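You operate a simulated robot arm through the tools that you are given. There is no shell and no other tool. Be economical: measure what you need, move in short steps, check, and stop when the job is done.

Carry out the task below with a simulated robot arm. There is one attempt and no reset: what you move stays moved.

TASK
Swap the neck insert in the mould with green cylinders for the one that the size tag names.
Fine: free the insert latch, stand the old insert on the tray, fit the new one and lock the latch again. Set down upright: steel flanged neck insert. Where these are worked on the way, their far stop is far enough and under half their travel is too little: insert latch.

Only the result counts: the job must be done as asked and must still hold three seconds after the hand-in. Knocking over, shifting, dropping, spilling or breaking anything else fails it.

THE ROBOT
A 6-joint arm with a two-finger parallel gripper on a trunk, on a base that drives. Base frame: it is fixed to the floor where the robot stands at the start and does not move with it; the origin is under the middle of the robot, x ahead of it, y to its left, z up; the surface under the hand at the start is at about z = 0.5. Readings come in m, rad, newtons and seconds.
With the tool pointing down near the work surface it reaches from about 0.16 to 0.64 m from the robot's upright axis, wherever it stands. Its first joint turns from -2.897 to 2.897 rad. Places, roughly: insert latch [0.5, 0.1, 0.5]; insert seat [0.5, 0.1, 0.5]; spr tray [0.6, 0.2, 0.5]. Payload 1.57 kg.
Tool frame: the origin (TCP) lies between the finger pads and is the grasp point; the fingertips stand 0.03 m ahead of it; z points along the fingers, y is the line along which they close. The gripper opens to 0.11 m. The fingers are 0.024 m wide and 0.012 m thick; the gripper's body (0.048 by 0.112 m) begins 0.078 m behind the TCP.
Orientation is that of the tool frame in the base frame, as [roll, pitch, yaw] about the fixed x, y, z axes, in that order (R = Rz(yaw) Ry(pitch) Rx(roll)). With the fingers straight down and closing along the base's y, the tool's x points along the base's -x, its y along +y and its z along -z.

THE INTERFACE
- The arm moves only by the tool play_rows. Its argument "targets" is a list that holds one entry, the list of rows, each a list of 7 numbers: the shift along the base's x, y, z in m, then the turn, a rotation vector about the base's x, y, z in rad, then the opening in per cent of the stroke, from 0 (shut) to 100 (fully open). In form: [[[dx, dy, dz, ax, ay, az, hand], ...]]. A call has 1 to 20 rows; each row shifts and turns the commanded pose from where the row before left it. Each row takes 0.2 s and may step no farther than 0.05 m and 0.15 rad from the row before; otherwise, or with a gripper value out of range, the whole call is refused. A pose out of reach is approached as far as the arm can. The call stops where the force on the tool passes 80 N (or 10 N more than at its start, if that is more) or the arm is blocked; 0.2 s more then pass. Each finger travels about 0.108 m/s and halts on what it meets, pressing with about 39 N; the grip force reading is that of the motor and also rises with nothing between the fingers. The clock runs only during rows and for 0.2 s after the last one: add rows that do not move to give the fingers time. It gives the time, the measured TCP pose, the force on the tool (base axes), the opening and the grip force at its end, in the units of the frame above (readings bear some noise), with the torque about the TCP (base axes, N m) and any sound that the robot's microphone picked up.
- Cameras (640 x 400 px; columns grow to the right, rows downward): "scene" is now at [0.0388, 0.1498, 1.4112]; the picture's right is [0.14, -0.99, 0.00], its down [-0.90, -0.13, -0.42] and it looks along [0.42, 0.06, -0.91] (base axes); focal length 283 px, centre (320, 200). "wrist" rides on the gripper at [0.07, 0.016, -0.141] in the tool frame; the picture's right is [-0.23, 0.97, 0.00], its down [-0.86, -0.20, -0.48] and it looks along [-0.47, -0.11, 0.88] (tool axes); focal length 222 px, centre (320, 200). There is no depth. A picture from a camera that has moved, and an enlarged one, comes with that camera's place and axes in the base frame and with its lens.
- grab_frame(camera): a new picture of that camera. No time passes.
- lift_body(by): slides the trunk up (or, below 0, down) by that many m; the arm and the scene camera ride with it, the base frame stays. It gives what a move gives, with no picture.
- roll_base(legs): drives the robot by 1 to 6 legs, each [ahead, left, turn to the left] in m, m and rad, along the robot's own axes; the way and the turn of a leg run together, so that a leg with both is an arc; at most 1.5 m and 3.142 rad a leg. The arm and the cameras ride along, it lands a little off, and it stops where it bumps. It gives what a move gives.
- turn_head(pan, tilt): turns the head with the scene camera to pan (to the left, within 2.094 rad either way) and tilt (down, from -0.506 to 1.204), counted from straight ahead of the robot. It gives what a move gives.
- enlarge(camera, box): a new picture of the part [left, top, right, bottom] of that camera's present view, enlarged. No time passes.
- finish_job(): hands the job in; it is judged then, once.

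Work in short steps. Places have to be worked out from the pictures, the camera data and where the tool is seen: move nearer, look again, correct. Check each grasp and each placing, and mend what went wrong. You have 120 turns and 90 pictures in all, those below and enlarged ones among them. Open the gripper and draw the arm clear of the work before you hand the job in, unless the task says otherwise; then end with one line.

The tools are called after "Call:" by a JSON object that holds its "method" and its "body". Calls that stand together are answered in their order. play_rows: Moves the arm, as the interface text tells. Its arguments: {"type":"object","properties":{"targets":{"type":"array"}},"required":["targets"]} The other tools are called the same way: lift_body (by) slides the trunk up or down; roll_base (legs) drives the base; turn_head (pan, tilt) turns the head that bears the scene camera; grab_frame (camera) takes a picture; enlarge (camera, box) takes an enlarged picture of a part of a camera's view; finish_job () hands the job in.

At the start:

```text
time_s: 0.0
eef_pos: [0.4181, 0.153, 0.7692]
tool_rot: [-3.141, -0.002, -3.142]
contact_force: [-0.4, -0.1, 0.8]
wrist_torque: [-0.01, 0.01, 0.02]
width: 0.1101
grasp_force: 0.0
trunk travel left (down, up): [-0.025, 0.565]
robot x, y, heading: [0.0023, -0.0003, 0.003]
head pan, tilt: [0.141, 1.136]
```

scene: 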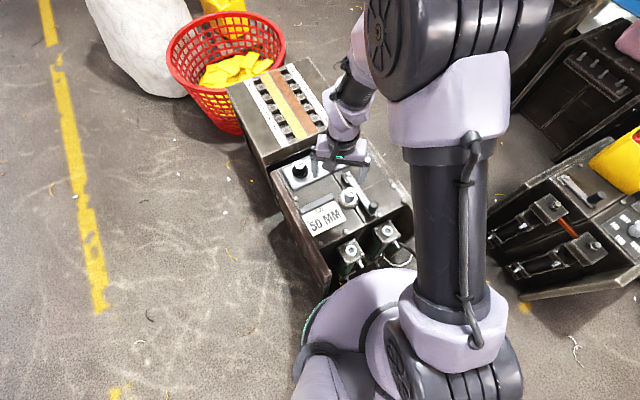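
wrist: 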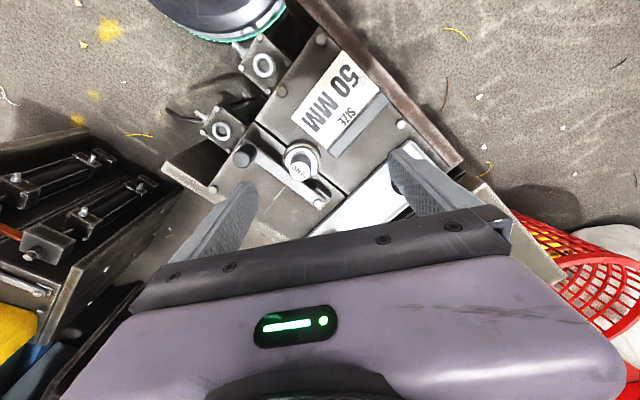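

The tag reads 50 MM; there are several moulds around. I look closer at the work area in front.

Call:
{"method": "enlarge", "body": {"camera": "scene", "box": [220, 50, 430, 290]}}

Call:
{"method": "enlarge", "body": {"camera": "scene", "box": [480, 30, 640, 300]}}

Call:
{"method": "enlarge", "body": {"camera": "wrist", "box": [150, 0, 500, 240]}}

```text
1.67 times, centred on (325, 170) of scene
camera zoom: at [0.0388, 0.1498, 1.4112], right [0.14, -0.99, 0.0], down [-0.9, -0.13, -0.42], along [0.42, 0.06, -0.91], focal length 471 px, centre (312, 250)
```

zoom: 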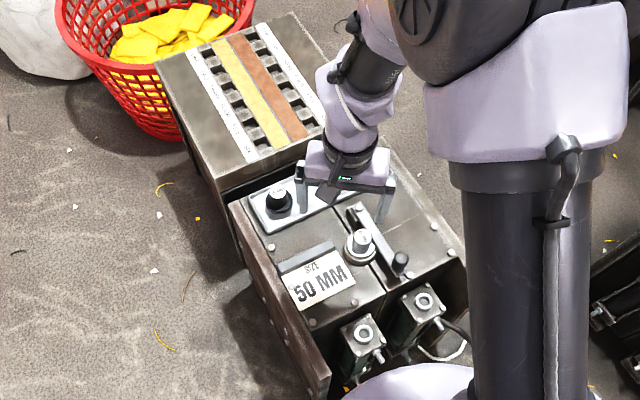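

```text
1.48 times, centred on (560, 165) of scene
camera zoom: at [0.0388, 0.1498, 1.4112], right [0.14, -0.99, 0.0], down [-0.9, -0.13, -0.42], along [0.42, 0.06, -0.91], focal length 419 px, centre (-36, 252)
```

zoom: 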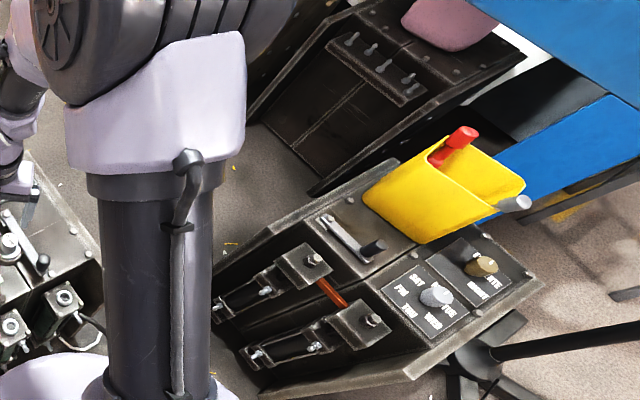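

```text
1.67 times, centred on (325, 120) of wrist
camera zoom: at [0.3485, 0.1696, 0.9125], right [0.23, 0.97, 0.0], down [0.86, -0.2, 0.48], along [0.47, -0.11, -0.88], focal length 370 px, centre (312, 333)
```

zoom: 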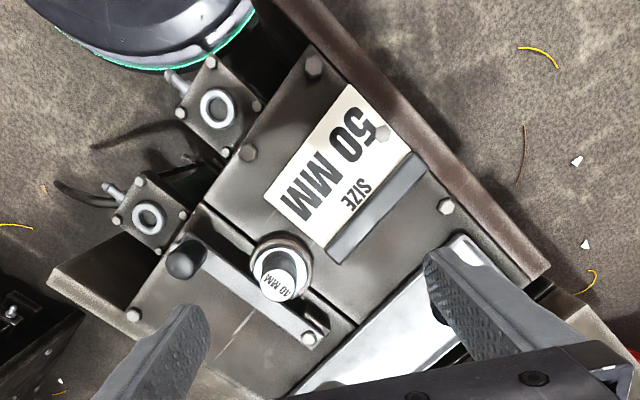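

The seat holds an insert marked 40 MM; the tag asks for 50 MM. The gripper hides the tray, so I move the hand forward to look with the wrist camera.

Call:
{"method": "play_rows", "body": {"targets": [[[0.04, 0, 0, 0, 0, 0, 100], [0.04, 0, 0, 0, 0, 0, 100], [0.04, 0, 0, 0, 0, 0, 100], [0.04, 0, 0, 0, 0, 0, 100], [0, 0, 0, 0, 0, 0, 100]]]}}

Call:
{"method": "grab_frame", "body": {"camera": "wrist"}}

Call:
{"method": "grab_frame", "body": {"camera": "scene"}}

```text
time_s: 1.2
eef_pos: [0.5756, 0.1543, 0.7689]
tool_rot: [3.141, 0.0, 3.141]
contact_force: [-0.5, 0.6, 0.1]
wrist_torque: [0.01, -0.04, 0.0]
width: 0.1099
grasp_force: 0.0
trunk travel left (down, up): [-0.025, 0.565]
robot x, y, heading: [0.0051, 0.0006, -0.0]
head pan, tilt: [0.141, 1.136]
```

```text
84 pictures are left
camera wrist: at [0.5066, 0.1703, 0.9121], right [0.23, 0.97, 0.0], down [0.86, -0.2, 0.48], along [0.47, -0.11, -0.88], focal length 222 px, centre (320, 200)
```

wrist: 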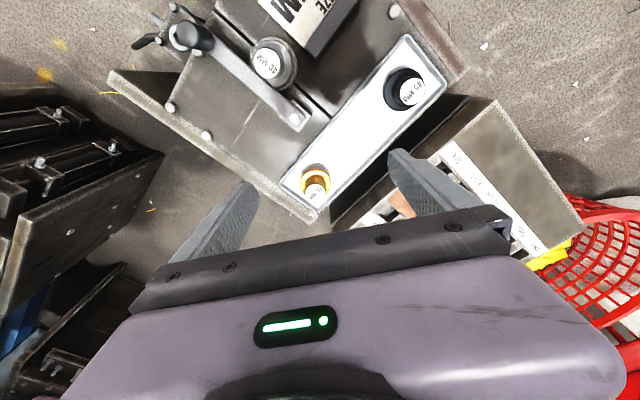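

```text
83 pictures are left
camera scene: at [0.039, 0.1498, 1.4112], right [0.14, -0.99, 0.0], down [-0.9, -0.13, -0.42], along [0.42, 0.06, -0.91], focal length 283 px, centre (320, 200)
```

scene: 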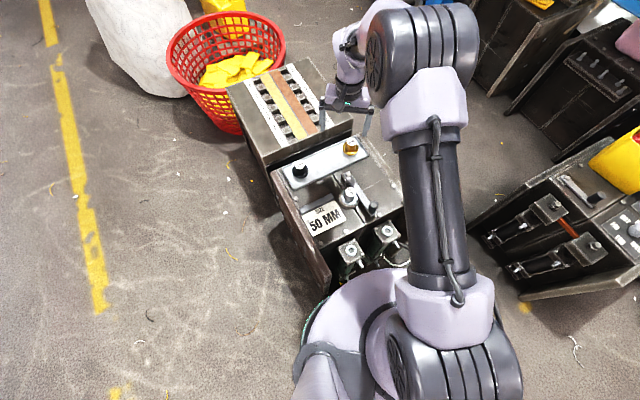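

Two spares stand on the tray: a black and a brass one. I read their labels.

Call:
{"method": "enlarge", "body": {"camera": "wrist", "box": [370, 50, 450, 120]}}

Call:
{"method": "enlarge", "body": {"camera": "wrist", "box": [280, 150, 360, 220]}}

Call:
{"method": "enlarge", "body": {"camera": "wrist", "box": [130, 0, 330, 140]}}

Call:
{"method": "enlarge", "body": {"camera": "scene", "box": [270, 130, 410, 280]}}

```text
5.71 times, centred on (410, 85) of wrist
camera zoom: at [0.5066, 0.1703, 0.9121], right [0.23, 0.97, 0.0], down [0.86, -0.2, 0.48], along [0.47, -0.11, -0.88], focal length 1269 px, centre (-194, 857)
```

zoom: 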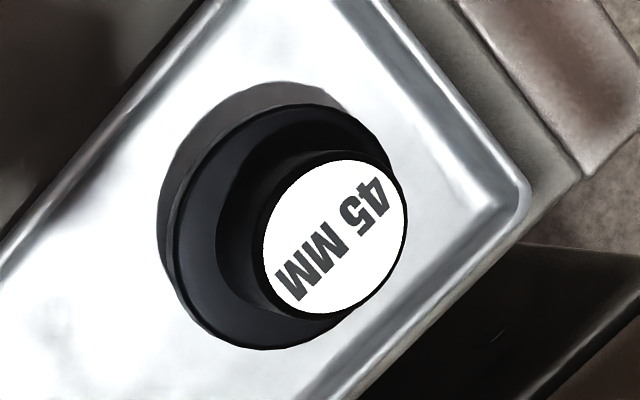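

```text
5.71 times, centred on (320, 185) of wrist
camera zoom: at [0.5066, 0.1703, 0.9121], right [0.23, 0.97, 0.0], down [0.86, -0.2, 0.48], along [0.47, -0.11, -0.88], focal length 1269 px, centre (320, 286)
```

zoom: 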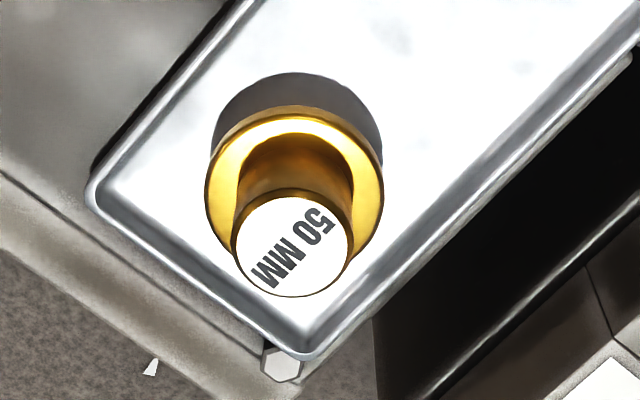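

```text
2.86 times, centred on (230, 70) of wrist
camera zoom: at [0.5066, 0.1703, 0.9121], right [0.23, 0.97, 0.0], down [0.86, -0.2, 0.48], along [0.47, -0.11, -0.88], focal length 635 px, centre (577, 571)
```

zoom: 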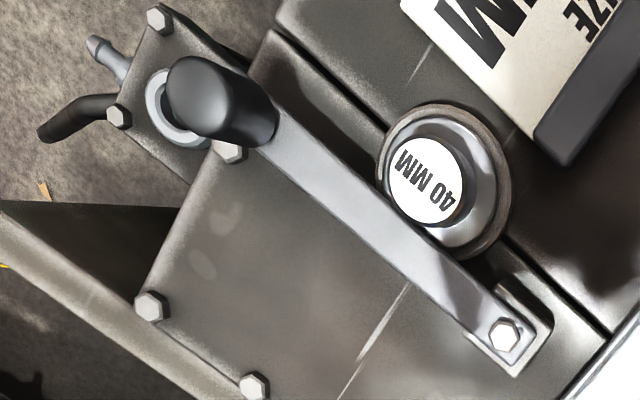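

```text
2.67 times, centred on (340, 205) of scene
camera zoom: at [0.039, 0.1498, 1.4112], right [0.14, -0.99, 0.0], down [-0.9, -0.13, -0.42], along [0.42, 0.06, -0.91], focal length 754 px, centre (267, 187)
```

zoom: 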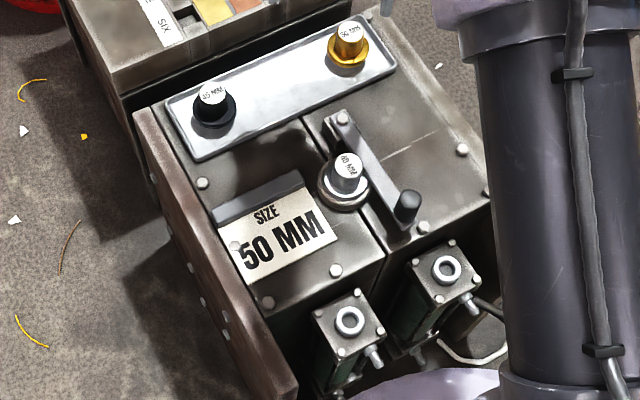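

The 50 MM is the brass one at about (0.69, 0.12), beyond reach from here, and the base is close to the mould's front. The floor on the mould's left is free, so I raise the trunk, retract the arm, and drive around to that side.

Call:
{"method": "lift_body", "body": {"by": 0.15}}

Call:
{"method": "play_rows", "body": {"targets": [[[-0.05, 0, 0, 0, 0, 0, 100], [-0.05, 0, 0, 0, 0, 0, 100], [-0.05, 0, 0, 0, 0, 0, 100], [-0.05, 0, 0, 0, 0, 0, 100]]]}}

Call:
{"method": "roll_base", "body": {"legs": [[-0.2, 0.28, 0], [0.46, 0.32, 0], [0, 0, -0.96]]}}

Call:
{"method": "turn_head", "body": {"pan": 0.0, "tilt": 1.1}}

Call:
{"method": "grab_frame", "body": {"camera": "scene"}}

Call:
{"method": "grab_frame", "body": {"camera": "wrist"}}

```text
time_s: 3.0
eef_pos: [0.5754, 0.155, 0.9196]
tool_rot: [3.14, -0.002, -3.141]
contact_force: [-0.2, 0.3, -1.4]
wrist_torque: [0.0, -0.02, -0.01]
width: 0.1104
grasp_force: 0.1
trunk travel left (down, up): [-0.175, 0.415]
robot x, y, heading: [0.0007, 0.001, 0.003]
head pan, tilt: [0.141, 1.136]
```

```text
time_s: 4.0
eef_pos: [0.3737, 0.154, 0.9217]
tool_rot: [-3.14, 0.0, -3.14]
contact_force: [0.3, -0.9, -1.0]
wrist_torque: [0.0, 0.02, 0.01]
width: 0.1101
grasp_force: 0.0
trunk travel left (down, up): [-0.175, 0.415]
robot x, y, heading: [-0.0039, 0.0023, 0.0]
head pan, tilt: [0.141, 1.136]
```

```text
time_s: 11.5
eef_pos: [0.6098, 0.3699, 0.9204]
tool_rot: [-3.141, -0.002, 2.161]
contact_force: [0.5, -0.1, -0.7]
wrist_torque: [-0.05, 0.0, 0.0]
width: 0.1099
grasp_force: 0.0
trunk travel left (down, up): [-0.175, 0.415]
robot x, y, heading: [0.2745, 0.5928, -0.982]
head pan, tilt: [0.141, 1.136]
```

```text
time_s: 12.2
eef_pos: [0.6091, 0.3698, 0.9207]
tool_rot: [3.141, -0.001, 2.164]
contact_force: [0.3, 0.6, -0.2]
wrist_torque: [0.01, 0.01, -0.01]
width: 0.11
grasp_force: 0.0
trunk travel left (down, up): [-0.175, 0.415]
robot x, y, heading: [0.2717, 0.594, -0.981]
head pan, tilt: [0.0, 1.1]
```

```text
78 pictures are left
camera scene: at [0.4115, 0.6374, 1.5635], right [-0.83, -0.56, 0.0], down [-0.5, 0.74, -0.45], along [0.25, -0.38, -0.89], focal length 283 px, centre (320, 200)
```

scene: 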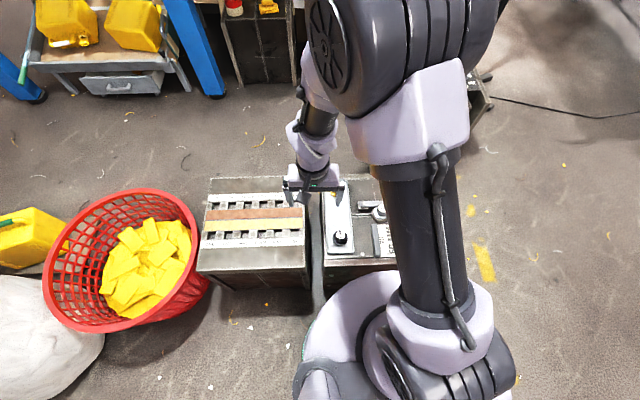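

```text
77 pictures are left
camera wrist: at [0.5843, 0.4361, 1.0632], right [0.94, 0.35, 0.0], down [0.31, -0.82, 0.48], along [0.17, -0.45, -0.88], focal length 222 px, centre (320, 200)
```

wrist: 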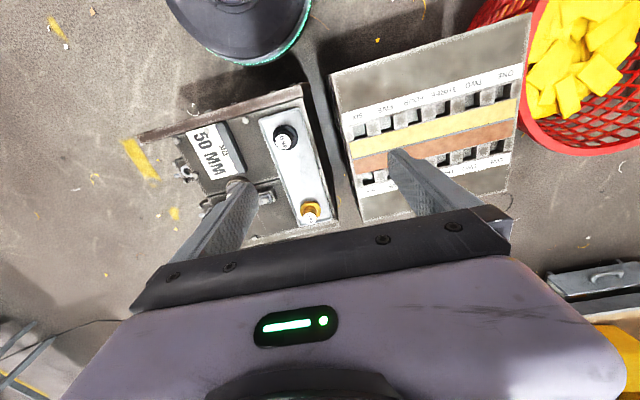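

The base is in a good spot beside the mould. I drive a touch closer, lower the trunk and bring the hand toward the latch for measuring.

Call:
{"method": "roll_base", "body": {"legs": [[0.04, 0, 0]]}}

Call:
{"method": "lift_body", "body": {"by": -0.15}}

Call:
{"method": "play_rows", "body": {"targets": [[[-0.035, -0.035, 0, 0, 0, 0, 100], [-0.035, -0.035, 0, 0, 0, 0, 100], [-0.035, -0.035, 0, 0, 0, 0, 100], [-0.03, -0.035, 0, 0, 0, 0, 100], [0, 0, 0, 0, 0, 0, 100]]]}}

Call:
{"method": "grab_frame", "body": {"camera": "wrist"}}

Call:
{"method": "grab_frame", "body": {"camera": "scene"}}

```text
time_s: 13.1
eef_pos: [0.6321, 0.3358, 0.9209]
tool_rot: [-3.14, -0.002, 2.161]
contact_force: [-0.1, -1.2, -0.2]
wrist_torque: [0.03, 0.05, -0.01]
width: 0.1099
grasp_force: 0.1
trunk travel left (down, up): [-0.175, 0.415]
robot x, y, heading: [0.2949, 0.561, -0.979]
head pan, tilt: [0.0, 1.1]
```

```text
time_s: 14.8
eef_pos: [0.6318, 0.3368, 0.7701]
tool_rot: [-3.141, 0.0, 2.162]
contact_force: [-0.3, 0.3, -0.5]
wrist_torque: [-0.03, 0.02, 0.0]
width: 0.11
grasp_force: 0.1
trunk travel left (down, up): [-0.025, 0.565]
robot x, y, heading: [0.2939, 0.5566, -0.98]
head pan, tilt: [0.0, 1.1]
```

```text
time_s: 16.0
eef_pos: [0.4949, 0.1947, 0.771]
tool_rot: [3.141, 0.001, 2.162]
contact_force: [-0.3, -0.4, 0.3]
wrist_torque: [0.0, 0.0, -0.03]
width: 0.1103
grasp_force: 0.2
trunk travel left (down, up): [-0.025, 0.565]
robot x, y, heading: [0.2939, 0.5601, -0.982]
head pan, tilt: [0.0, 1.1]
```

```text
76 pictures are left
camera wrist: at [0.47, 0.262, 0.9133], right [0.94, 0.35, 0.0], down [0.31, -0.82, 0.48], along [0.17, -0.45, -0.88], focal length 222 px, centre (320, 200)
```

wrist: 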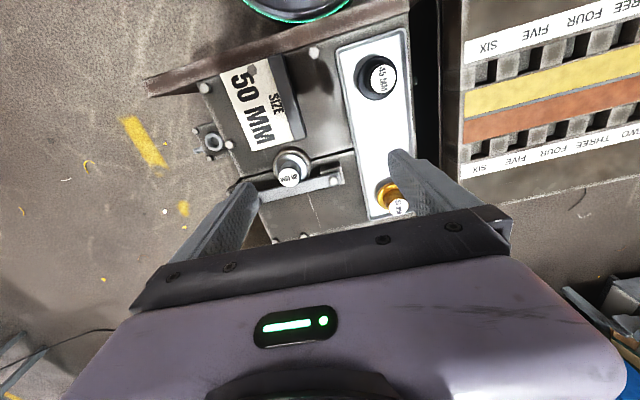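

```text
75 pictures are left
camera scene: at [0.4338, 0.6037, 1.4136], right [-0.83, -0.56, 0.0], down [-0.5, 0.74, -0.45], along [0.25, -0.38, -0.89], focal length 283 px, centre (320, 200)
```

scene: 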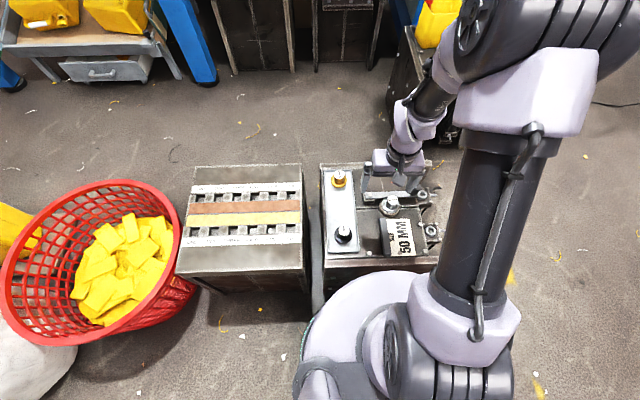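

I zoom on the latch in both cameras to measure it.

Call:
{"method": "enlarge", "body": {"camera": "wrist", "box": [190, 110, 350, 210]}}

Call:
{"method": "enlarge", "body": {"camera": "scene", "box": [310, 150, 450, 270]}}

```text
4.00 times, centred on (270, 160) of wrist
camera zoom: at [0.47, 0.262, 0.9133], right [0.94, 0.35, 0.0], down [0.31, -0.82, 0.48], along [0.17, -0.45, -0.88], focal length 888 px, centre (520, 360)
```

zoom: 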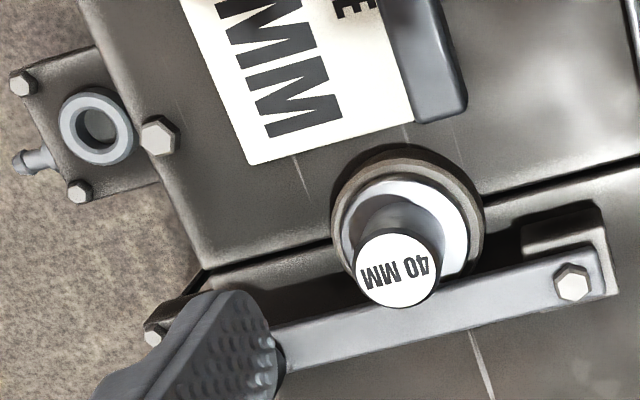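

```text
3.33 times, centred on (380, 210) of scene
camera zoom: at [0.4338, 0.6037, 1.4136], right [-0.83, -0.56, 0.0], down [-0.5, 0.74, -0.45], along [0.25, -0.38, -0.89], focal length 942 px, centre (120, 167)
```

zoom: 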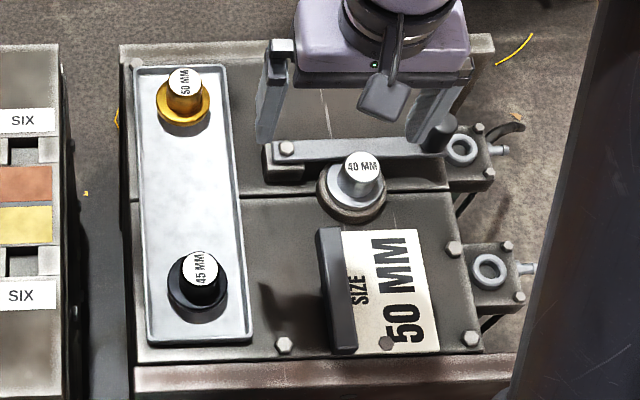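

The latch is a flat lever with a vertical bolt pivot at about (0.556, 0.107) and a knob at about (0.415, 0.006), lying against the insert's flange; it should swing away from the insert (+x, −y side). I close the hand and bring it over the gap between the insert and the knob.

Call:
{"method": "play_rows", "body": {"targets": [[[-0.02, -0.045, 0, 0, 0, 0, 0], [-0.02, -0.045, 0, 0, 0, 0, 0], [-0.02, -0.045, 0, 0, 0, 0, 0], [0, 0, -0.04, 0, 0, 0, 0], [0, 0, -0.04, 0, 0, 0, 0], [0, 0, -0.04, 0, 0, 0, 0], [0, 0, -0.04, 0, 0, 0, 0], [0, 0, 0, 0, 0, 0, 0]]]}}

Call:
{"method": "grab_frame", "body": {"camera": "wrist"}}

Call:
{"method": "enlarge", "body": {"camera": "scene", "box": [310, 150, 450, 270]}}

```text
time_s: 17.8
eef_pos: [0.4381, 0.0604, 0.6102]
tool_rot: [3.141, 0.001, 2.162]
contact_force: [0.0, 0.0, 0.2]
wrist_torque: [0.0, -0.01, -0.03]
width: 0.0
grasp_force: 21.3
trunk travel left (down, up): [-0.025, 0.565]
robot x, y, heading: [0.2934, 0.5592, -0.978]
head pan, tilt: [0.0, 1.1]
```

```text
72 pictures are left
camera wrist: at [0.4123, 0.1275, 0.7522], right [0.94, 0.35, 0.0], down [0.31, -0.82, 0.48], along [0.17, -0.45, -0.88], focal length 222 px, centre (320, 200)
```

wrist: 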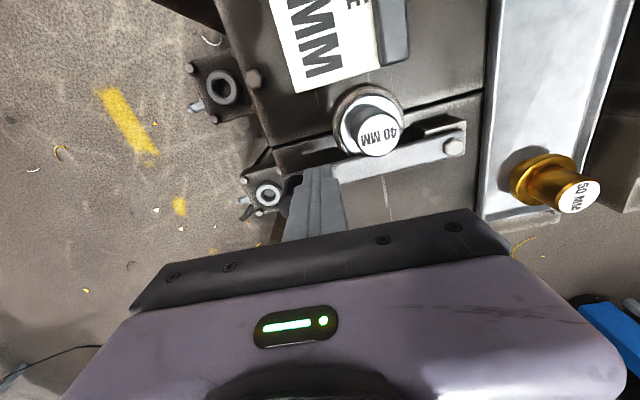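

```text
3.33 times, centred on (380, 210) of scene
camera zoom: at [0.434, 0.6037, 1.4136], right [-0.83, -0.56, 0.0], down [-0.5, 0.74, -0.45], along [0.25, -0.38, -0.89], focal length 942 px, centre (120, 167)
```

zoom: 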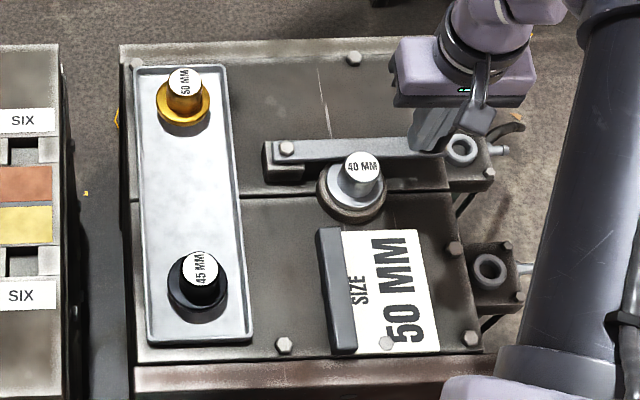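

Close view puts the lever top at z≈0.53 and the insert top at ≈0.555. I shift the finger 12 mm to the insert side of the lever and descend to fingertip z≈0.52.

Call:
{"method": "play_rows", "body": {"targets": [[[-0.007, 0.01, 0, 0, 0, 0, 0], [0, 0, -0.03, 0, 0, 0, 0], [0, 0, -0.015, 0, 0, 0, 0], [0, 0, -0.015, 0, 0, 0, 0], [0, 0, 0, 0, 0, 0, 0]]]}}

Call:
{"method": "enlarge", "body": {"camera": "wrist", "box": [190, 50, 510, 250]}}

Call:
{"method": "enlarge", "body": {"camera": "scene", "box": [350, 150, 450, 230]}}

```text
time_s: 19.0
eef_pos: [0.4309, 0.0719, 0.5517]
tool_rot: [-3.141, 0.0, 2.163]
contact_force: [0.2, -0.1, 0.7]
wrist_torque: [-0.01, -0.01, -0.01]
width: 0.0
grasp_force: 20.8
trunk travel left (down, up): [-0.025, 0.565]
robot x, y, heading: [0.2935, 0.5608, -0.976]
head pan, tilt: [0.0, 1.1]
```

```text
2.00 times, centred on (350, 150) of wrist
camera zoom: at [0.4053, 0.1382, 0.6941], right [0.94, 0.35, 0.0], down [0.31, -0.82, 0.48], along [0.17, -0.45, -0.88], focal length 444 px, centre (260, 300)
```

zoom: 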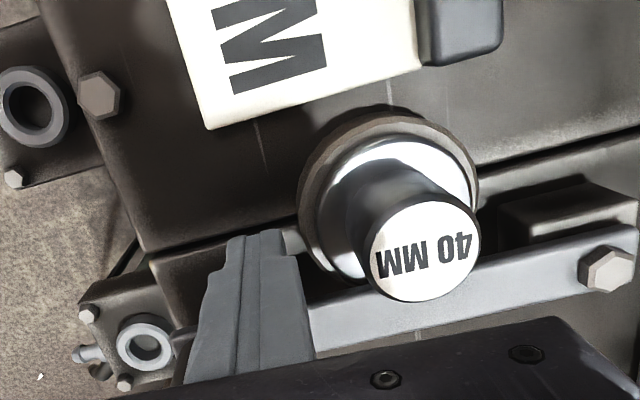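

```text
5.00 times, centred on (400, 190) of scene
camera zoom: at [0.434, 0.6038, 1.4136], right [-0.83, -0.56, 0.0], down [-0.5, 0.74, -0.45], along [0.25, -0.38, -0.89], focal length 1413 px, centre (-80, 250)
```

zoom: 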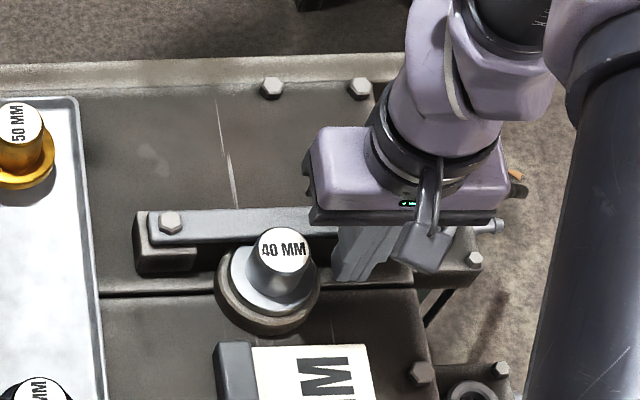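

The finger sits beside the lever with no contact. I now push the lever away along its arc in small steps, to about 20° first.

Call:
{"method": "play_rows", "body": {"targets": [[[0.006, -0.008, 0, 0, 0, 0, 0], [0.006, -0.008, 0, 0, 0, 0, 0], [0.006, -0.007, 0, 0, 0, 0, 0], [0.006, -0.007, 0, 0, 0, 0, 0], [0.007, -0.006, 0, 0, 0, 0, 0], [0, 0, 0, 0, 0, 0, 0]]]}}

Call:
{"method": "enlarge", "body": {"camera": "wrist", "box": [190, 50, 510, 250]}}

```text
time_s: 20.4
eef_pos: [0.4615, 0.0356, 0.5497]
tool_rot: [3.141, -0.002, 2.164]
contact_force: [-0.1, -0.4, -0.6]
wrist_torque: [0.02, 0.0, 0.01]
width: 0.0
grasp_force: 21.8
trunk travel left (down, up): [-0.025, 0.565]
robot x, y, heading: [0.2953, 0.5594, -0.979]
head pan, tilt: [0.0, 1.1]
```

```text
2.00 times, centred on (350, 150) of wrist
camera zoom: at [0.4363, 0.1025, 0.6932], right [0.94, 0.35, 0.0], down [0.31, -0.82, 0.48], along [0.17, -0.45, -0.88], focal length 444 px, centre (260, 300)
```

zoom: 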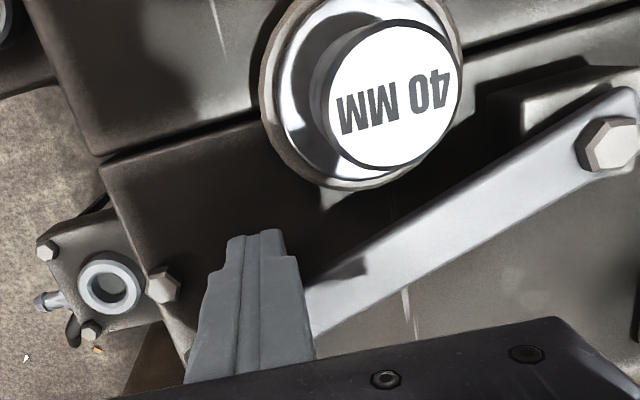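

The lever swings freely, about 20° so far. I continue along the arc.

Call:
{"method": "play_rows", "body": {"targets": [[[0.0077, -0.0069, 0, 0, 0, 0, 0], [0.0077, -0.0069, 0, 0, 0, 0, 0], [0.0086, -0.0054, 0, 0, 0, 0, 0], [0.0086, -0.0054, 0, 0, 0, 0, 0], [0.0095, -0.0038, 0, 0, 0, 0, 0], [0.0095, -0.0038, 0, 0, 0, 0, 0], [0.01, -0.002, 0, 0, 0, 0, 0], [0.01, -0.002, 0, 0, 0, 0, 0], [0, 0, 0, 0, 0, 0, 0]]]}}

Call:
{"method": "grab_frame", "body": {"camera": "wrist"}}

Call:
{"method": "enlarge", "body": {"camera": "scene", "box": [310, 130, 450, 270]}}

```text
time_s: 22.4
eef_pos: [0.5276, 0.0002, 0.5501]
tool_rot: [3.141, -0.001, 2.159]
contact_force: [-55.9, 8.6, 11.7]
wrist_torque: [0.12, 0.64, -0.06]
width: 0.0
grasp_force: 20.8
trunk travel left (down, up): [-0.025, 0.565]
robot x, y, heading: [0.2949, 0.5623, -0.983]
head pan, tilt: [0.0, 1.1]
```

```text
67 pictures are left
camera wrist: at [0.5012, 0.067, 0.6925], right [0.94, 0.35, 0.0], down [0.31, -0.82, 0.48], along [0.17, -0.45, -0.88], focal length 222 px, centre (320, 200)
```

wrist: 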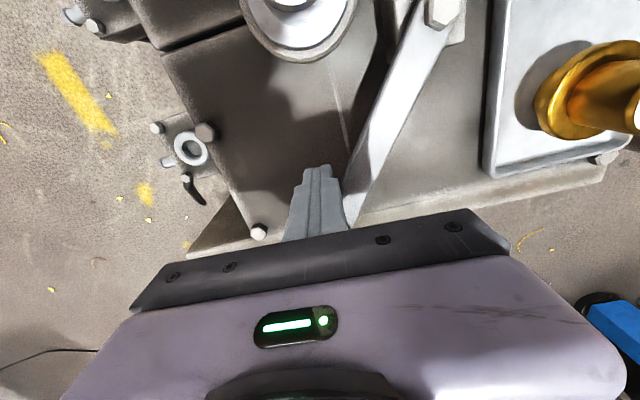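

```text
2.86 times, centred on (380, 200) of scene
camera zoom: at [0.4294, 0.6052, 1.414], right [-0.83, -0.56, 0.0], down [-0.49, 0.74, -0.46], along [0.25, -0.38, -0.89], focal length 808 px, centre (149, 200)
```

zoom: 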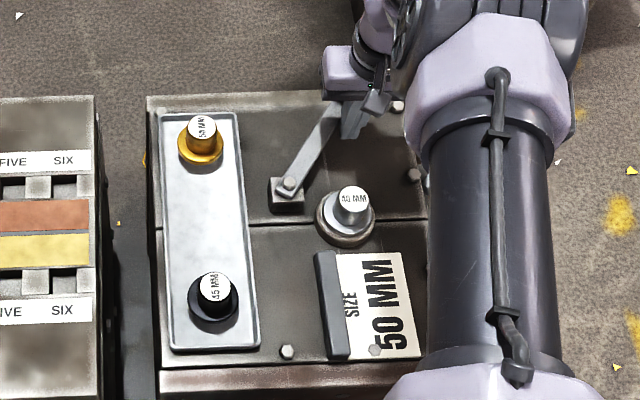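

The lever met its far stop (~55°, 56 N). I back the finger off, rise clear, and go over the 40 MM insert with the hand open.

Call:
{"method": "play_rows", "body": {"targets": [[[-0.015, 0.0, 0, 0, 0, 0, 0], [0, 0, 0.05, 0, 0, 0, 0], [0, 0, 0.05, 0, 0, 0, 0], [0, 0.035, 0, 0, 0, 0, 50], [-0.015, 0.035, 0, 0, 0, 0, 100], [-0.015, 0.034, 0, 0, 0, 0, 100], [0, 0, 0, 0, 0, 0, 100], [0, 0, 0, 0, 0, 0, 100], [0, 0, 0, 0, 0, 0, 100]]]}}

Call:
{"method": "enlarge", "body": {"camera": "wrist", "box": [160, 40, 480, 240]}}

Call:
{"method": "enlarge", "body": {"camera": "scene", "box": [310, 130, 450, 270]}}

```text
time_s: 24.4
eef_pos: [0.4848, 0.1026, 0.6499]
tool_rot: [-3.141, 0.0, 2.162]
contact_force: [0.0, 0.1, -0.9]
wrist_torque: [-0.01, -0.02, -0.03]
width: 0.11
grasp_force: 0.0
trunk travel left (down, up): [-0.025, 0.565]
robot x, y, heading: [0.2952, 0.5578, -0.984]
head pan, tilt: [0.0, 1.1]
```

```text
2.00 times, centred on (320, 140) of wrist
camera zoom: at [0.4603, 0.1698, 0.7928], right [0.94, 0.35, 0.0], down [0.31, -0.82, 0.48], along [0.17, -0.45, -0.88], focal length 444 px, centre (320, 320)
```

zoom: 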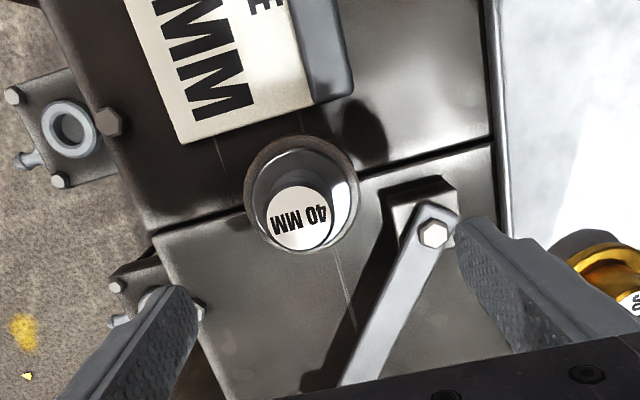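

```text
2.86 times, centred on (380, 200) of scene
camera zoom: at [0.4339, 0.6039, 1.4135], right [-0.83, -0.56, 0.0], down [-0.5, 0.74, -0.45], along [0.25, -0.38, -0.89], focal length 808 px, centre (149, 200)
```

zoom: 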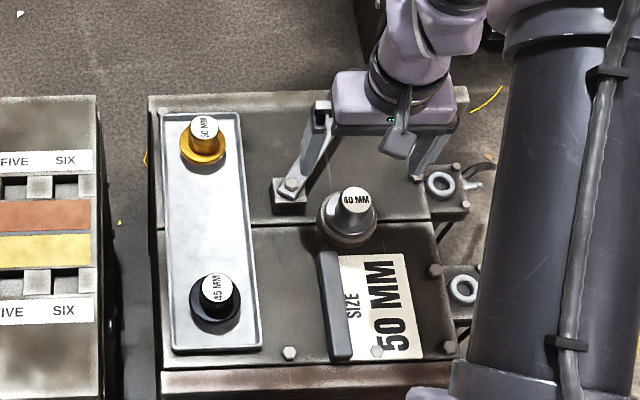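

The insert top is at about (0.474, 0.105). I narrow to 65 %, centre over it and descend to z 0.562.

Call:
{"method": "play_rows", "body": {"targets": [[[-0.0108, 0.0024, 0, 0, 0, 0, 65], [0, 0, 0, 0, 0, 0, 65], [0, 0, -0.03, 0, 0, 0, 65], [0, 0, -0.03, 0, 0, 0, 65], [0, 0, -0.028, 0, 0, 0, 65], [0, 0, 0, 0, 0, 0, 65]]]}}

Call:
{"method": "enlarge", "body": {"camera": "wrist", "box": [160, 40, 480, 240]}}

Call:
{"method": "enlarge", "body": {"camera": "scene", "box": [350, 150, 450, 230]}}

```text
time_s: 25.8
eef_pos: [0.4758, 0.1035, 0.5628]
tool_rot: [3.14, 0.0, 2.16]
contact_force: [0.1, 0.0, -0.1]
wrist_torque: [0.01, 0.01, 0.01]
width: 0.0713
grasp_force: 0.1
trunk travel left (down, up): [-0.025, 0.565]
robot x, y, heading: [0.2922, 0.5605, -0.985]
head pan, tilt: [0.0, 1.1]
```

```text
2.00 times, centred on (320, 140) of wrist
camera zoom: at [0.4505, 0.17, 0.7055], right [0.94, 0.35, 0.0], down [0.31, -0.82, 0.48], along [0.17, -0.45, -0.88], focal length 444 px, centre (320, 320)
```

zoom: 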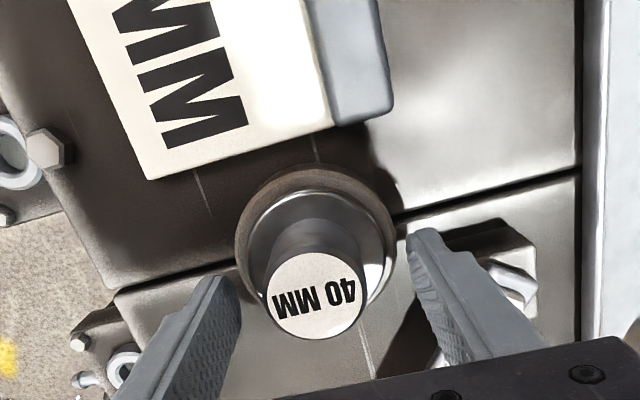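

```text
5.00 times, centred on (400, 190) of scene
camera zoom: at [0.434, 0.6038, 1.4136], right [-0.83, -0.56, 0.0], down [-0.5, 0.74, -0.45], along [0.25, -0.38, -0.89], focal length 1413 px, centre (-80, 250)
```

zoom: 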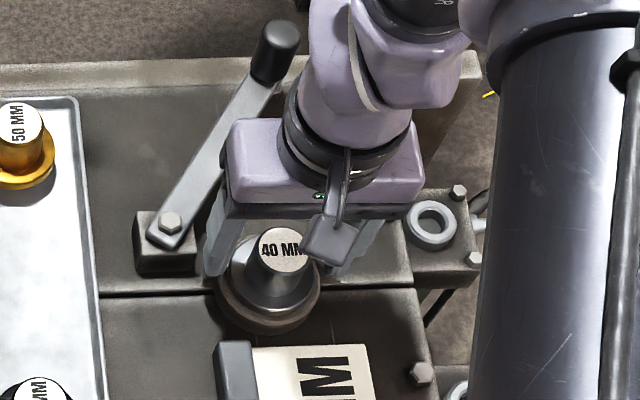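

The insert is centred between the fingers. I go 6 mm lower and close.

Call:
{"method": "play_rows", "body": {"targets": [[[-0.001, 0.0, -0.006, 0, 0, 0, 65], [0, 0, 0, 0, 0, 0, 30], [0, 0, 0, 0, 0, 0, 20], [0, 0, 0, 0, 0, 0, 10], [0, 0, 0, 0, 0, 0, 10]]]}}

```text
time_s: 27.0
eef_pos: [0.4741, 0.1039, 0.5563]
tool_rot: [-3.141, 0.0, 2.162]
contact_force: [0.4, -0.4, -0.7]
wrist_torque: [0.03, 0.05, 0.05]
width: 0.0587
grasp_force: 38.5
trunk travel left (down, up): [-0.025, 0.565]
robot x, y, heading: [0.2937, 0.5563, -0.981]
head pan, tilt: [0.0, 1.1]
```

Width 0.0587 is wider than the neck I estimated; I look to see what is gripped.

Call:
{"method": "enlarge", "body": {"camera": "wrist", "box": [160, 40, 480, 240]}}

Call:
{"method": "enlarge", "body": {"camera": "scene", "box": [350, 170, 430, 230]}}

```text
2.00 times, centred on (320, 140) of wrist
camera zoom: at [0.4495, 0.1703, 0.7], right [0.94, 0.35, 0.0], down [0.31, -0.82, 0.48], along [0.17, -0.45, -0.88], focal length 444 px, centre (320, 320)
```

zoom: 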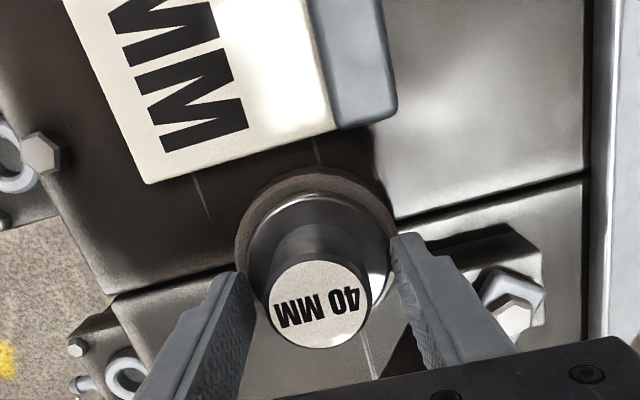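

```text
6.67 times, centred on (390, 200) of scene
camera zoom: at [0.434, 0.6038, 1.4135], right [-0.83, -0.56, 0.0], down [-0.5, 0.74, -0.45], along [0.25, -0.38, -0.89], focal length 1884 px, centre (-147, 200)
```

zoom: 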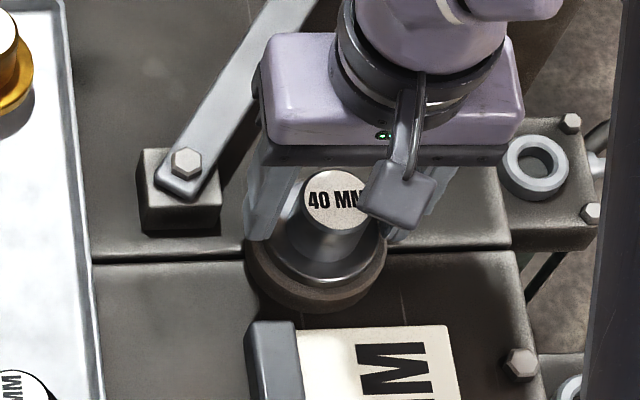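

The fingertips are on the flange's rim, so the flange is higher than I thought. I open, rise 10 mm and grip the neck instead.

Call:
{"method": "play_rows", "body": {"targets": [[[0, 0, 0, 0, 0, 0, 65], [0, 0, 0.01, 0, 0, 0, 65], [0, 0, 0, 0, 0, 0, 50], [0, 0, 0, 0, 0, 0, 30], [0, 0, 0, 0, 0, 0, 20], [0, 0, 0, 0, 0, 0, 10], [0, 0, 0, 0, 0, 0, 10]]]}}

Call:
{"method": "enlarge", "body": {"camera": "wrist", "box": [160, 40, 480, 240]}}

```text
time_s: 28.6
eef_pos: [0.4755, 0.1047, 0.5661]
tool_rot: [-3.141, -0.002, 2.164]
contact_force: [0.5, 0.0, 0.5]
wrist_torque: [0.1, -0.01, -0.05]
width: 0.0368
grasp_force: 39.1
trunk travel left (down, up): [-0.025, 0.565]
robot x, y, heading: [0.2963, 0.5644, -0.975]
head pan, tilt: [0.0, 1.1]
```

```text
2.00 times, centred on (320, 140) of wrist
camera zoom: at [0.4501, 0.1708, 0.7095], right [0.94, 0.35, 0.0], down [0.31, -0.82, 0.48], along [0.17, -0.45, -0.88], focal length 444 px, centre (320, 320)
```

zoom: 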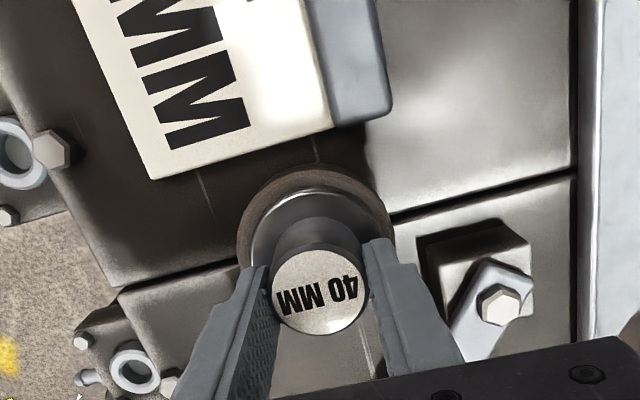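

Neck gripped at 0.037 m. I lift straight up slowly.

Call:
{"method": "play_rows", "body": {"targets": [[[0, 0, 0.01, 0, 0, 0, 5], [0, 0, 0.01, 0, 0, 0, 5], [0, 0, 0.02, 0, 0, 0, 5], [0, 0, 0.03, 0, 0, 0, 5], [0, 0, 0.03, 0, 0, 0, 5], [0, 0, 0, 0, 0, 0, 5]]]}}

Call:
{"method": "enlarge", "body": {"camera": "wrist", "box": [160, 0, 580, 260]}}

Call:
{"method": "enlarge", "body": {"camera": "scene", "box": [310, 130, 450, 270]}}

```text
time_s: 30.0
eef_pos: [0.4765, 0.1048, 0.6653]
tool_rot: [3.141, 0.0, 2.16]
contact_force: [0.1, -0.5, -1.9]
wrist_torque: [-0.01, 0.02, 0.01]
width: 0.0369
grasp_force: 38.7
trunk travel left (down, up): [-0.025, 0.565]
robot x, y, heading: [0.2924, 0.5601, -0.982]
head pan, tilt: [0.0, 1.1]
```

```text
1.52 times, centred on (370, 130) of wrist
camera zoom: at [0.4511, 0.1715, 0.8081], right [0.94, 0.35, 0.0], down [0.31, -0.82, 0.48], along [0.17, -0.45, -0.88], focal length 338 px, centre (244, 307)
```

zoom: 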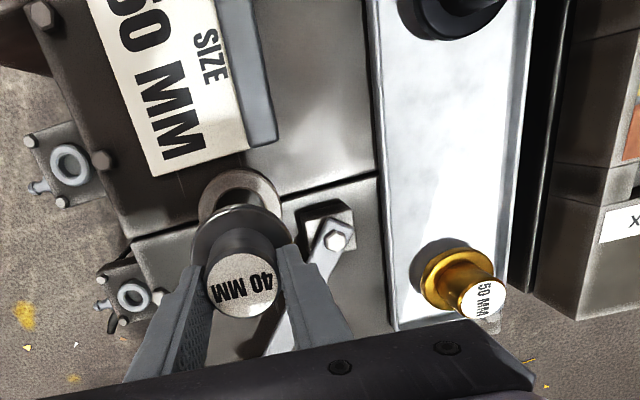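

```text
2.86 times, centred on (380, 200) of scene
camera zoom: at [0.4339, 0.6039, 1.4135], right [-0.83, -0.56, 0.0], down [-0.5, 0.74, -0.45], along [0.25, -0.38, -0.89], focal length 808 px, centre (149, 200)
```

zoom: 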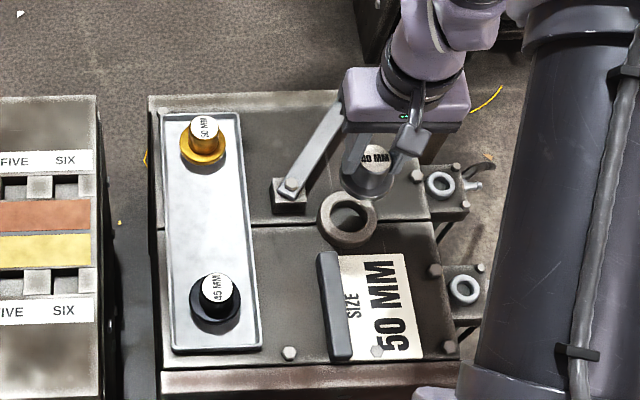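

The old insert is out. The free tray middle, between the spares, is about (0.612, 0.207); I carry it there and descend to just above.

Call:
{"method": "play_rows", "body": {"targets": [[[0.0339, 0.0256, 0, 0, 0, 0, 5], [0.0339, 0.0256, 0, 0, 0, 0, 5], [0.0339, 0.0256, 0, 0, 0, 0, 5], [0.0339, 0.0256, 0, 0, 0, 0, 5], [0, 0, -0.03, 0, 0, 0, 5], [0, 0, -0.03, 0, 0, 0, 5], [0, 0, 0, 0, 0, 0, 5]]]}}

Call:
{"method": "grab_frame", "body": {"camera": "wrist"}}

Call:
{"method": "enlarge", "body": {"camera": "scene", "box": [300, 130, 440, 270]}}

```text
time_s: 31.6
eef_pos: [0.6108, 0.208, 0.6054]
tool_rot: [3.14, 0.001, 2.161]
contact_force: [0.1, -0.8, -1.5]
wrist_torque: [0.03, -0.03, 0.02]
width: 0.0366
grasp_force: 38.7
trunk travel left (down, up): [-0.025, 0.565]
robot x, y, heading: [0.2948, 0.5608, -0.981]
head pan, tilt: [0.0, 1.1]
```

```text
56 pictures are left
camera wrist: at [0.5861, 0.2749, 0.7485], right [0.94, 0.35, 0.0], down [0.31, -0.82, 0.48], along [0.17, -0.45, -0.88], focal length 222 px, centre (320, 200)
```

wrist: 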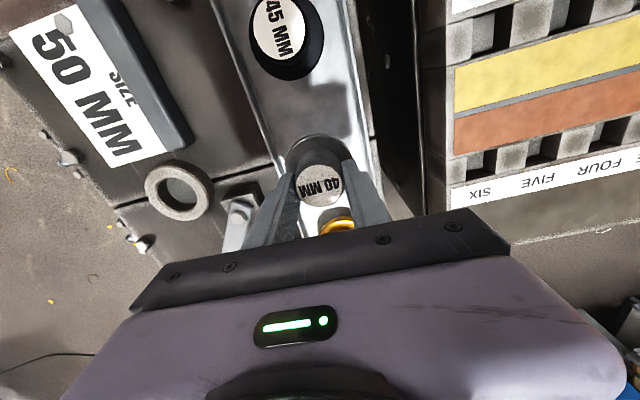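

```text
2.86 times, centred on (370, 200) of scene
camera zoom: at [0.4341, 0.6037, 1.4135], right [-0.83, -0.56, 0.0], down [-0.5, 0.74, -0.45], along [0.25, -0.38, -0.89], focal length 808 px, centre (177, 200)
```

zoom: 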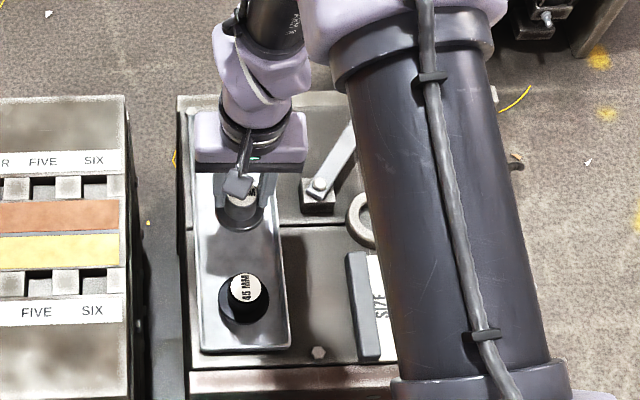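

It is centred on the tray. I lower in small steps, watching for contact.

Call:
{"method": "play_rows", "body": {"targets": [[[0, 0, -0.01, 0, 0, 0, 5], [0, 0, -0.008, 0, 0, 0, 5], [0, 0, -0.006, 0, 0, 0, 5], [0, 0, 0, 0, 0, 0, 5]]]}}

Call:
{"method": "enlarge", "body": {"camera": "scene", "box": [320, 170, 400, 230]}}

```text
time_s: 32.6
eef_pos: [0.6118, 0.2073, 0.5834]
tool_rot: [3.141, 0.001, 2.164]
contact_force: [-0.6, -0.3, -1.9]
wrist_torque: [0.01, 0.01, 0.01]
width: 0.0368
grasp_force: 39.4
trunk travel left (down, up): [-0.025, 0.565]
robot x, y, heading: [0.2942, 0.5607, -0.979]
head pan, tilt: [0.0, 1.1]
```

```text
6.67 times, centred on (360, 200) of scene
camera zoom: at [0.434, 0.6038, 1.4135], right [-0.83, -0.56, 0.0], down [-0.5, 0.74, -0.45], along [0.25, -0.38, -0.89], focal length 1884 px, centre (53, 200)
```

zoom: 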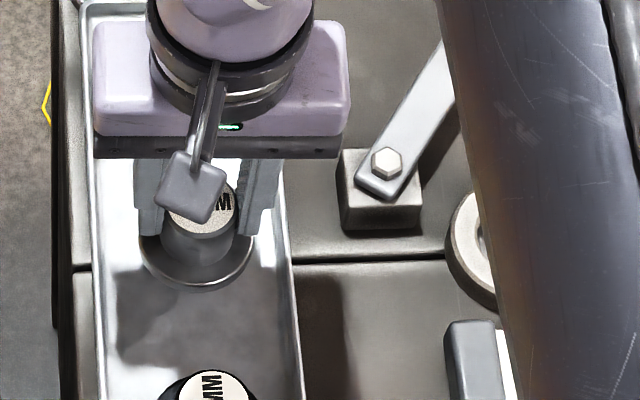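

Call:
{"method": "play_rows", "body": {"targets": [[[0, 0, -0.004, 0, 0, 0, 5], [0, 0, -0.004, 0, 0, 0, 5], [0, 0, -0.003, 0, 0, 0, 5], [0, 0, 0, 0, 0, 0, 5]]]}}

```text
time_s: 33.6
eef_pos: [0.6111, 0.2078, 0.5713]
tool_rot: [3.142, 0.0, 2.163]
contact_force: [-2.3, 0.8, 5.8]
wrist_torque: [0.08, 0.12, -0.01]
width: 0.0366
grasp_force: 39.3
trunk travel left (down, up): [-0.025, 0.565]
robot x, y, heading: [0.2946, 0.5621, -0.974]
head pan, tilt: [0.0, 1.1]
```

Contact force (≈8 N change) shows it stands on the tray at TCP z 0.571. I open and rise straight up.

Call:
{"method": "play_rows", "body": {"targets": [[[0, 0, 0, 0, 0, 0, 45], [0, 0, 0, 0, 0, 0, 60], [0, 0, 0, 0, 0, 0, 60], [0, 0, 0.03, 0, 0, 0, 60], [0, 0, 0.04, 0, 0, 0, 60], [0, 0, 0.04, 0, 0, 0, 60], [0, 0, 0, 0, 0, 0, 60]]]}}

Call:
{"method": "grab_frame", "body": {"camera": "wrist"}}

Call:
{"method": "enlarge", "body": {"camera": "scene", "box": [300, 130, 440, 270]}}

```text
time_s: 35.2
eef_pos: [0.6123, 0.2087, 0.6821]
tool_rot: [3.142, 0.001, 2.16]
contact_force: [0.4, 0.2, 0.2]
wrist_torque: [0.0, -0.03, -0.03]
width: 0.0658
grasp_force: 0.1
trunk travel left (down, up): [-0.025, 0.565]
robot x, y, heading: [0.2967, 0.5591, -0.982]
head pan, tilt: [0.0, 1.1]
```

```text
53 pictures are left
camera wrist: at [0.5868, 0.2747, 0.8245], right [0.94, 0.35, 0.0], down [0.31, -0.82, 0.48], along [0.17, -0.45, -0.88], focal length 222 px, centre (320, 200)
```

wrist: 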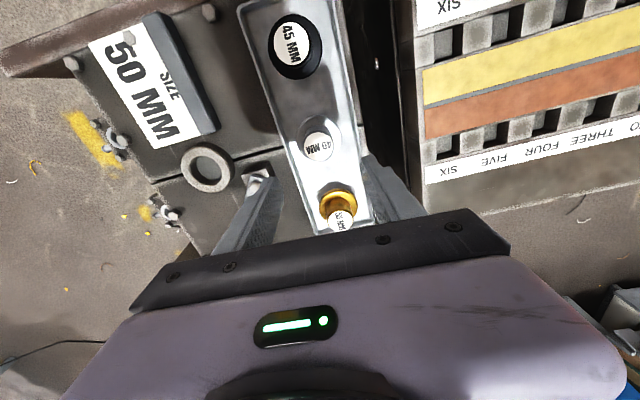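

```text
2.86 times, centred on (370, 200) of scene
camera zoom: at [0.4338, 0.604, 1.4135], right [-0.83, -0.56, 0.0], down [-0.5, 0.74, -0.45], along [0.25, -0.38, -0.89], focal length 808 px, centre (177, 200)
```

zoom: 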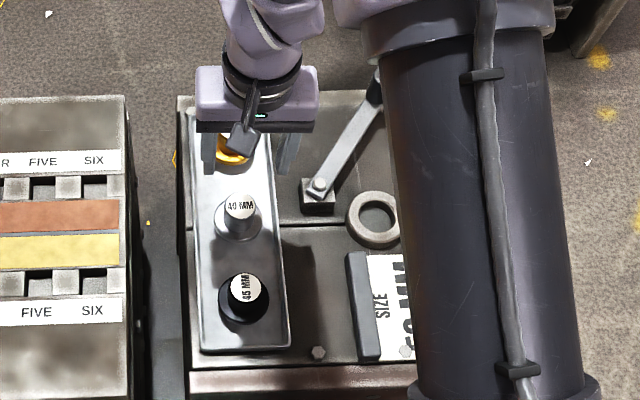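

The 40 MM stands upright on the tray. Next I go over the brass 50 MM at about (0.675, 0.125).

Call:
{"method": "play_rows", "body": {"targets": [[[0.031, -0.036, 0, 0, 0, 0, 60], [0.031, -0.036, 0, 0, 0, 0, 60], [0, 0, -0.02, 0, 0, 0, 60], [0, 0, 0, 0, 0, 0, 60]]]}}

Call:
{"method": "enlarge", "body": {"camera": "wrist", "box": [160, 40, 480, 240]}}

```text
time_s: 36.2
eef_pos: [0.6753, 0.1357, 0.6616]
tool_rot: [-3.14, -0.001, 2.163]
contact_force: [-0.2, 0.1, -0.2]
wrist_torque: [0.03, 0.04, -0.01]
width: 0.0659
grasp_force: 0.0
trunk travel left (down, up): [-0.025, 0.565]
robot x, y, heading: [0.2931, 0.5597, -0.98]
head pan, tilt: [0.0, 1.1]
```

```text
2.00 times, centred on (320, 140) of wrist
camera zoom: at [0.6504, 0.2024, 0.804], right [0.94, 0.35, 0.0], down [0.31, -0.82, 0.48], along [0.17, -0.45, -0.88], focal length 444 px, centre (320, 320)
```

zoom: 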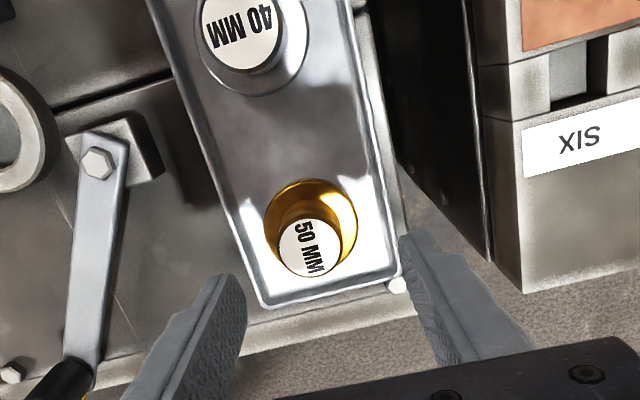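

The 50 MM top is at about (0.675, 0.121). I centre on it and descend to z 0.572.

Call:
{"method": "play_rows", "body": {"targets": [[[0, -0.0147, 0, 0, 0, 0, 60], [0, 0, -0.03, 0, 0, 0, 60], [0, 0, -0.03, 0, 0, 0, 60], [0, 0, -0.029, 0, 0, 0, 60], [0, 0, 0, 0, 0, 0, 60]]]}}

Call:
{"method": "enlarge", "body": {"camera": "wrist", "box": [160, 40, 480, 240]}}

```text
time_s: 37.4
eef_pos: [0.675, 0.1193, 0.5712]
tool_rot: [3.14, 0.001, 2.163]
contact_force: [0.2, 0.1, 0.6]
wrist_torque: [-0.01, -0.01, -0.01]
width: 0.066
grasp_force: 0.2
trunk travel left (down, up): [-0.025, 0.565]
robot x, y, heading: [0.295, 0.5578, -0.979]
head pan, tilt: [0.0, 1.1]
```

```text
2.00 times, centred on (320, 140) of wrist
camera zoom: at [0.6499, 0.186, 0.7147], right [0.94, 0.35, 0.0], down [0.31, -0.82, 0.48], along [0.17, -0.45, -0.88], focal length 444 px, centre (320, 320)
```

zoom: 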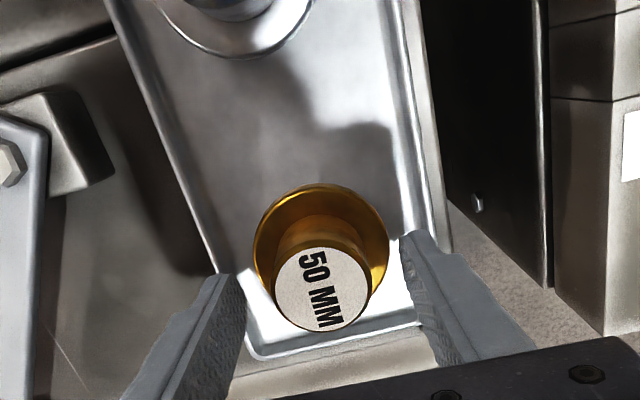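

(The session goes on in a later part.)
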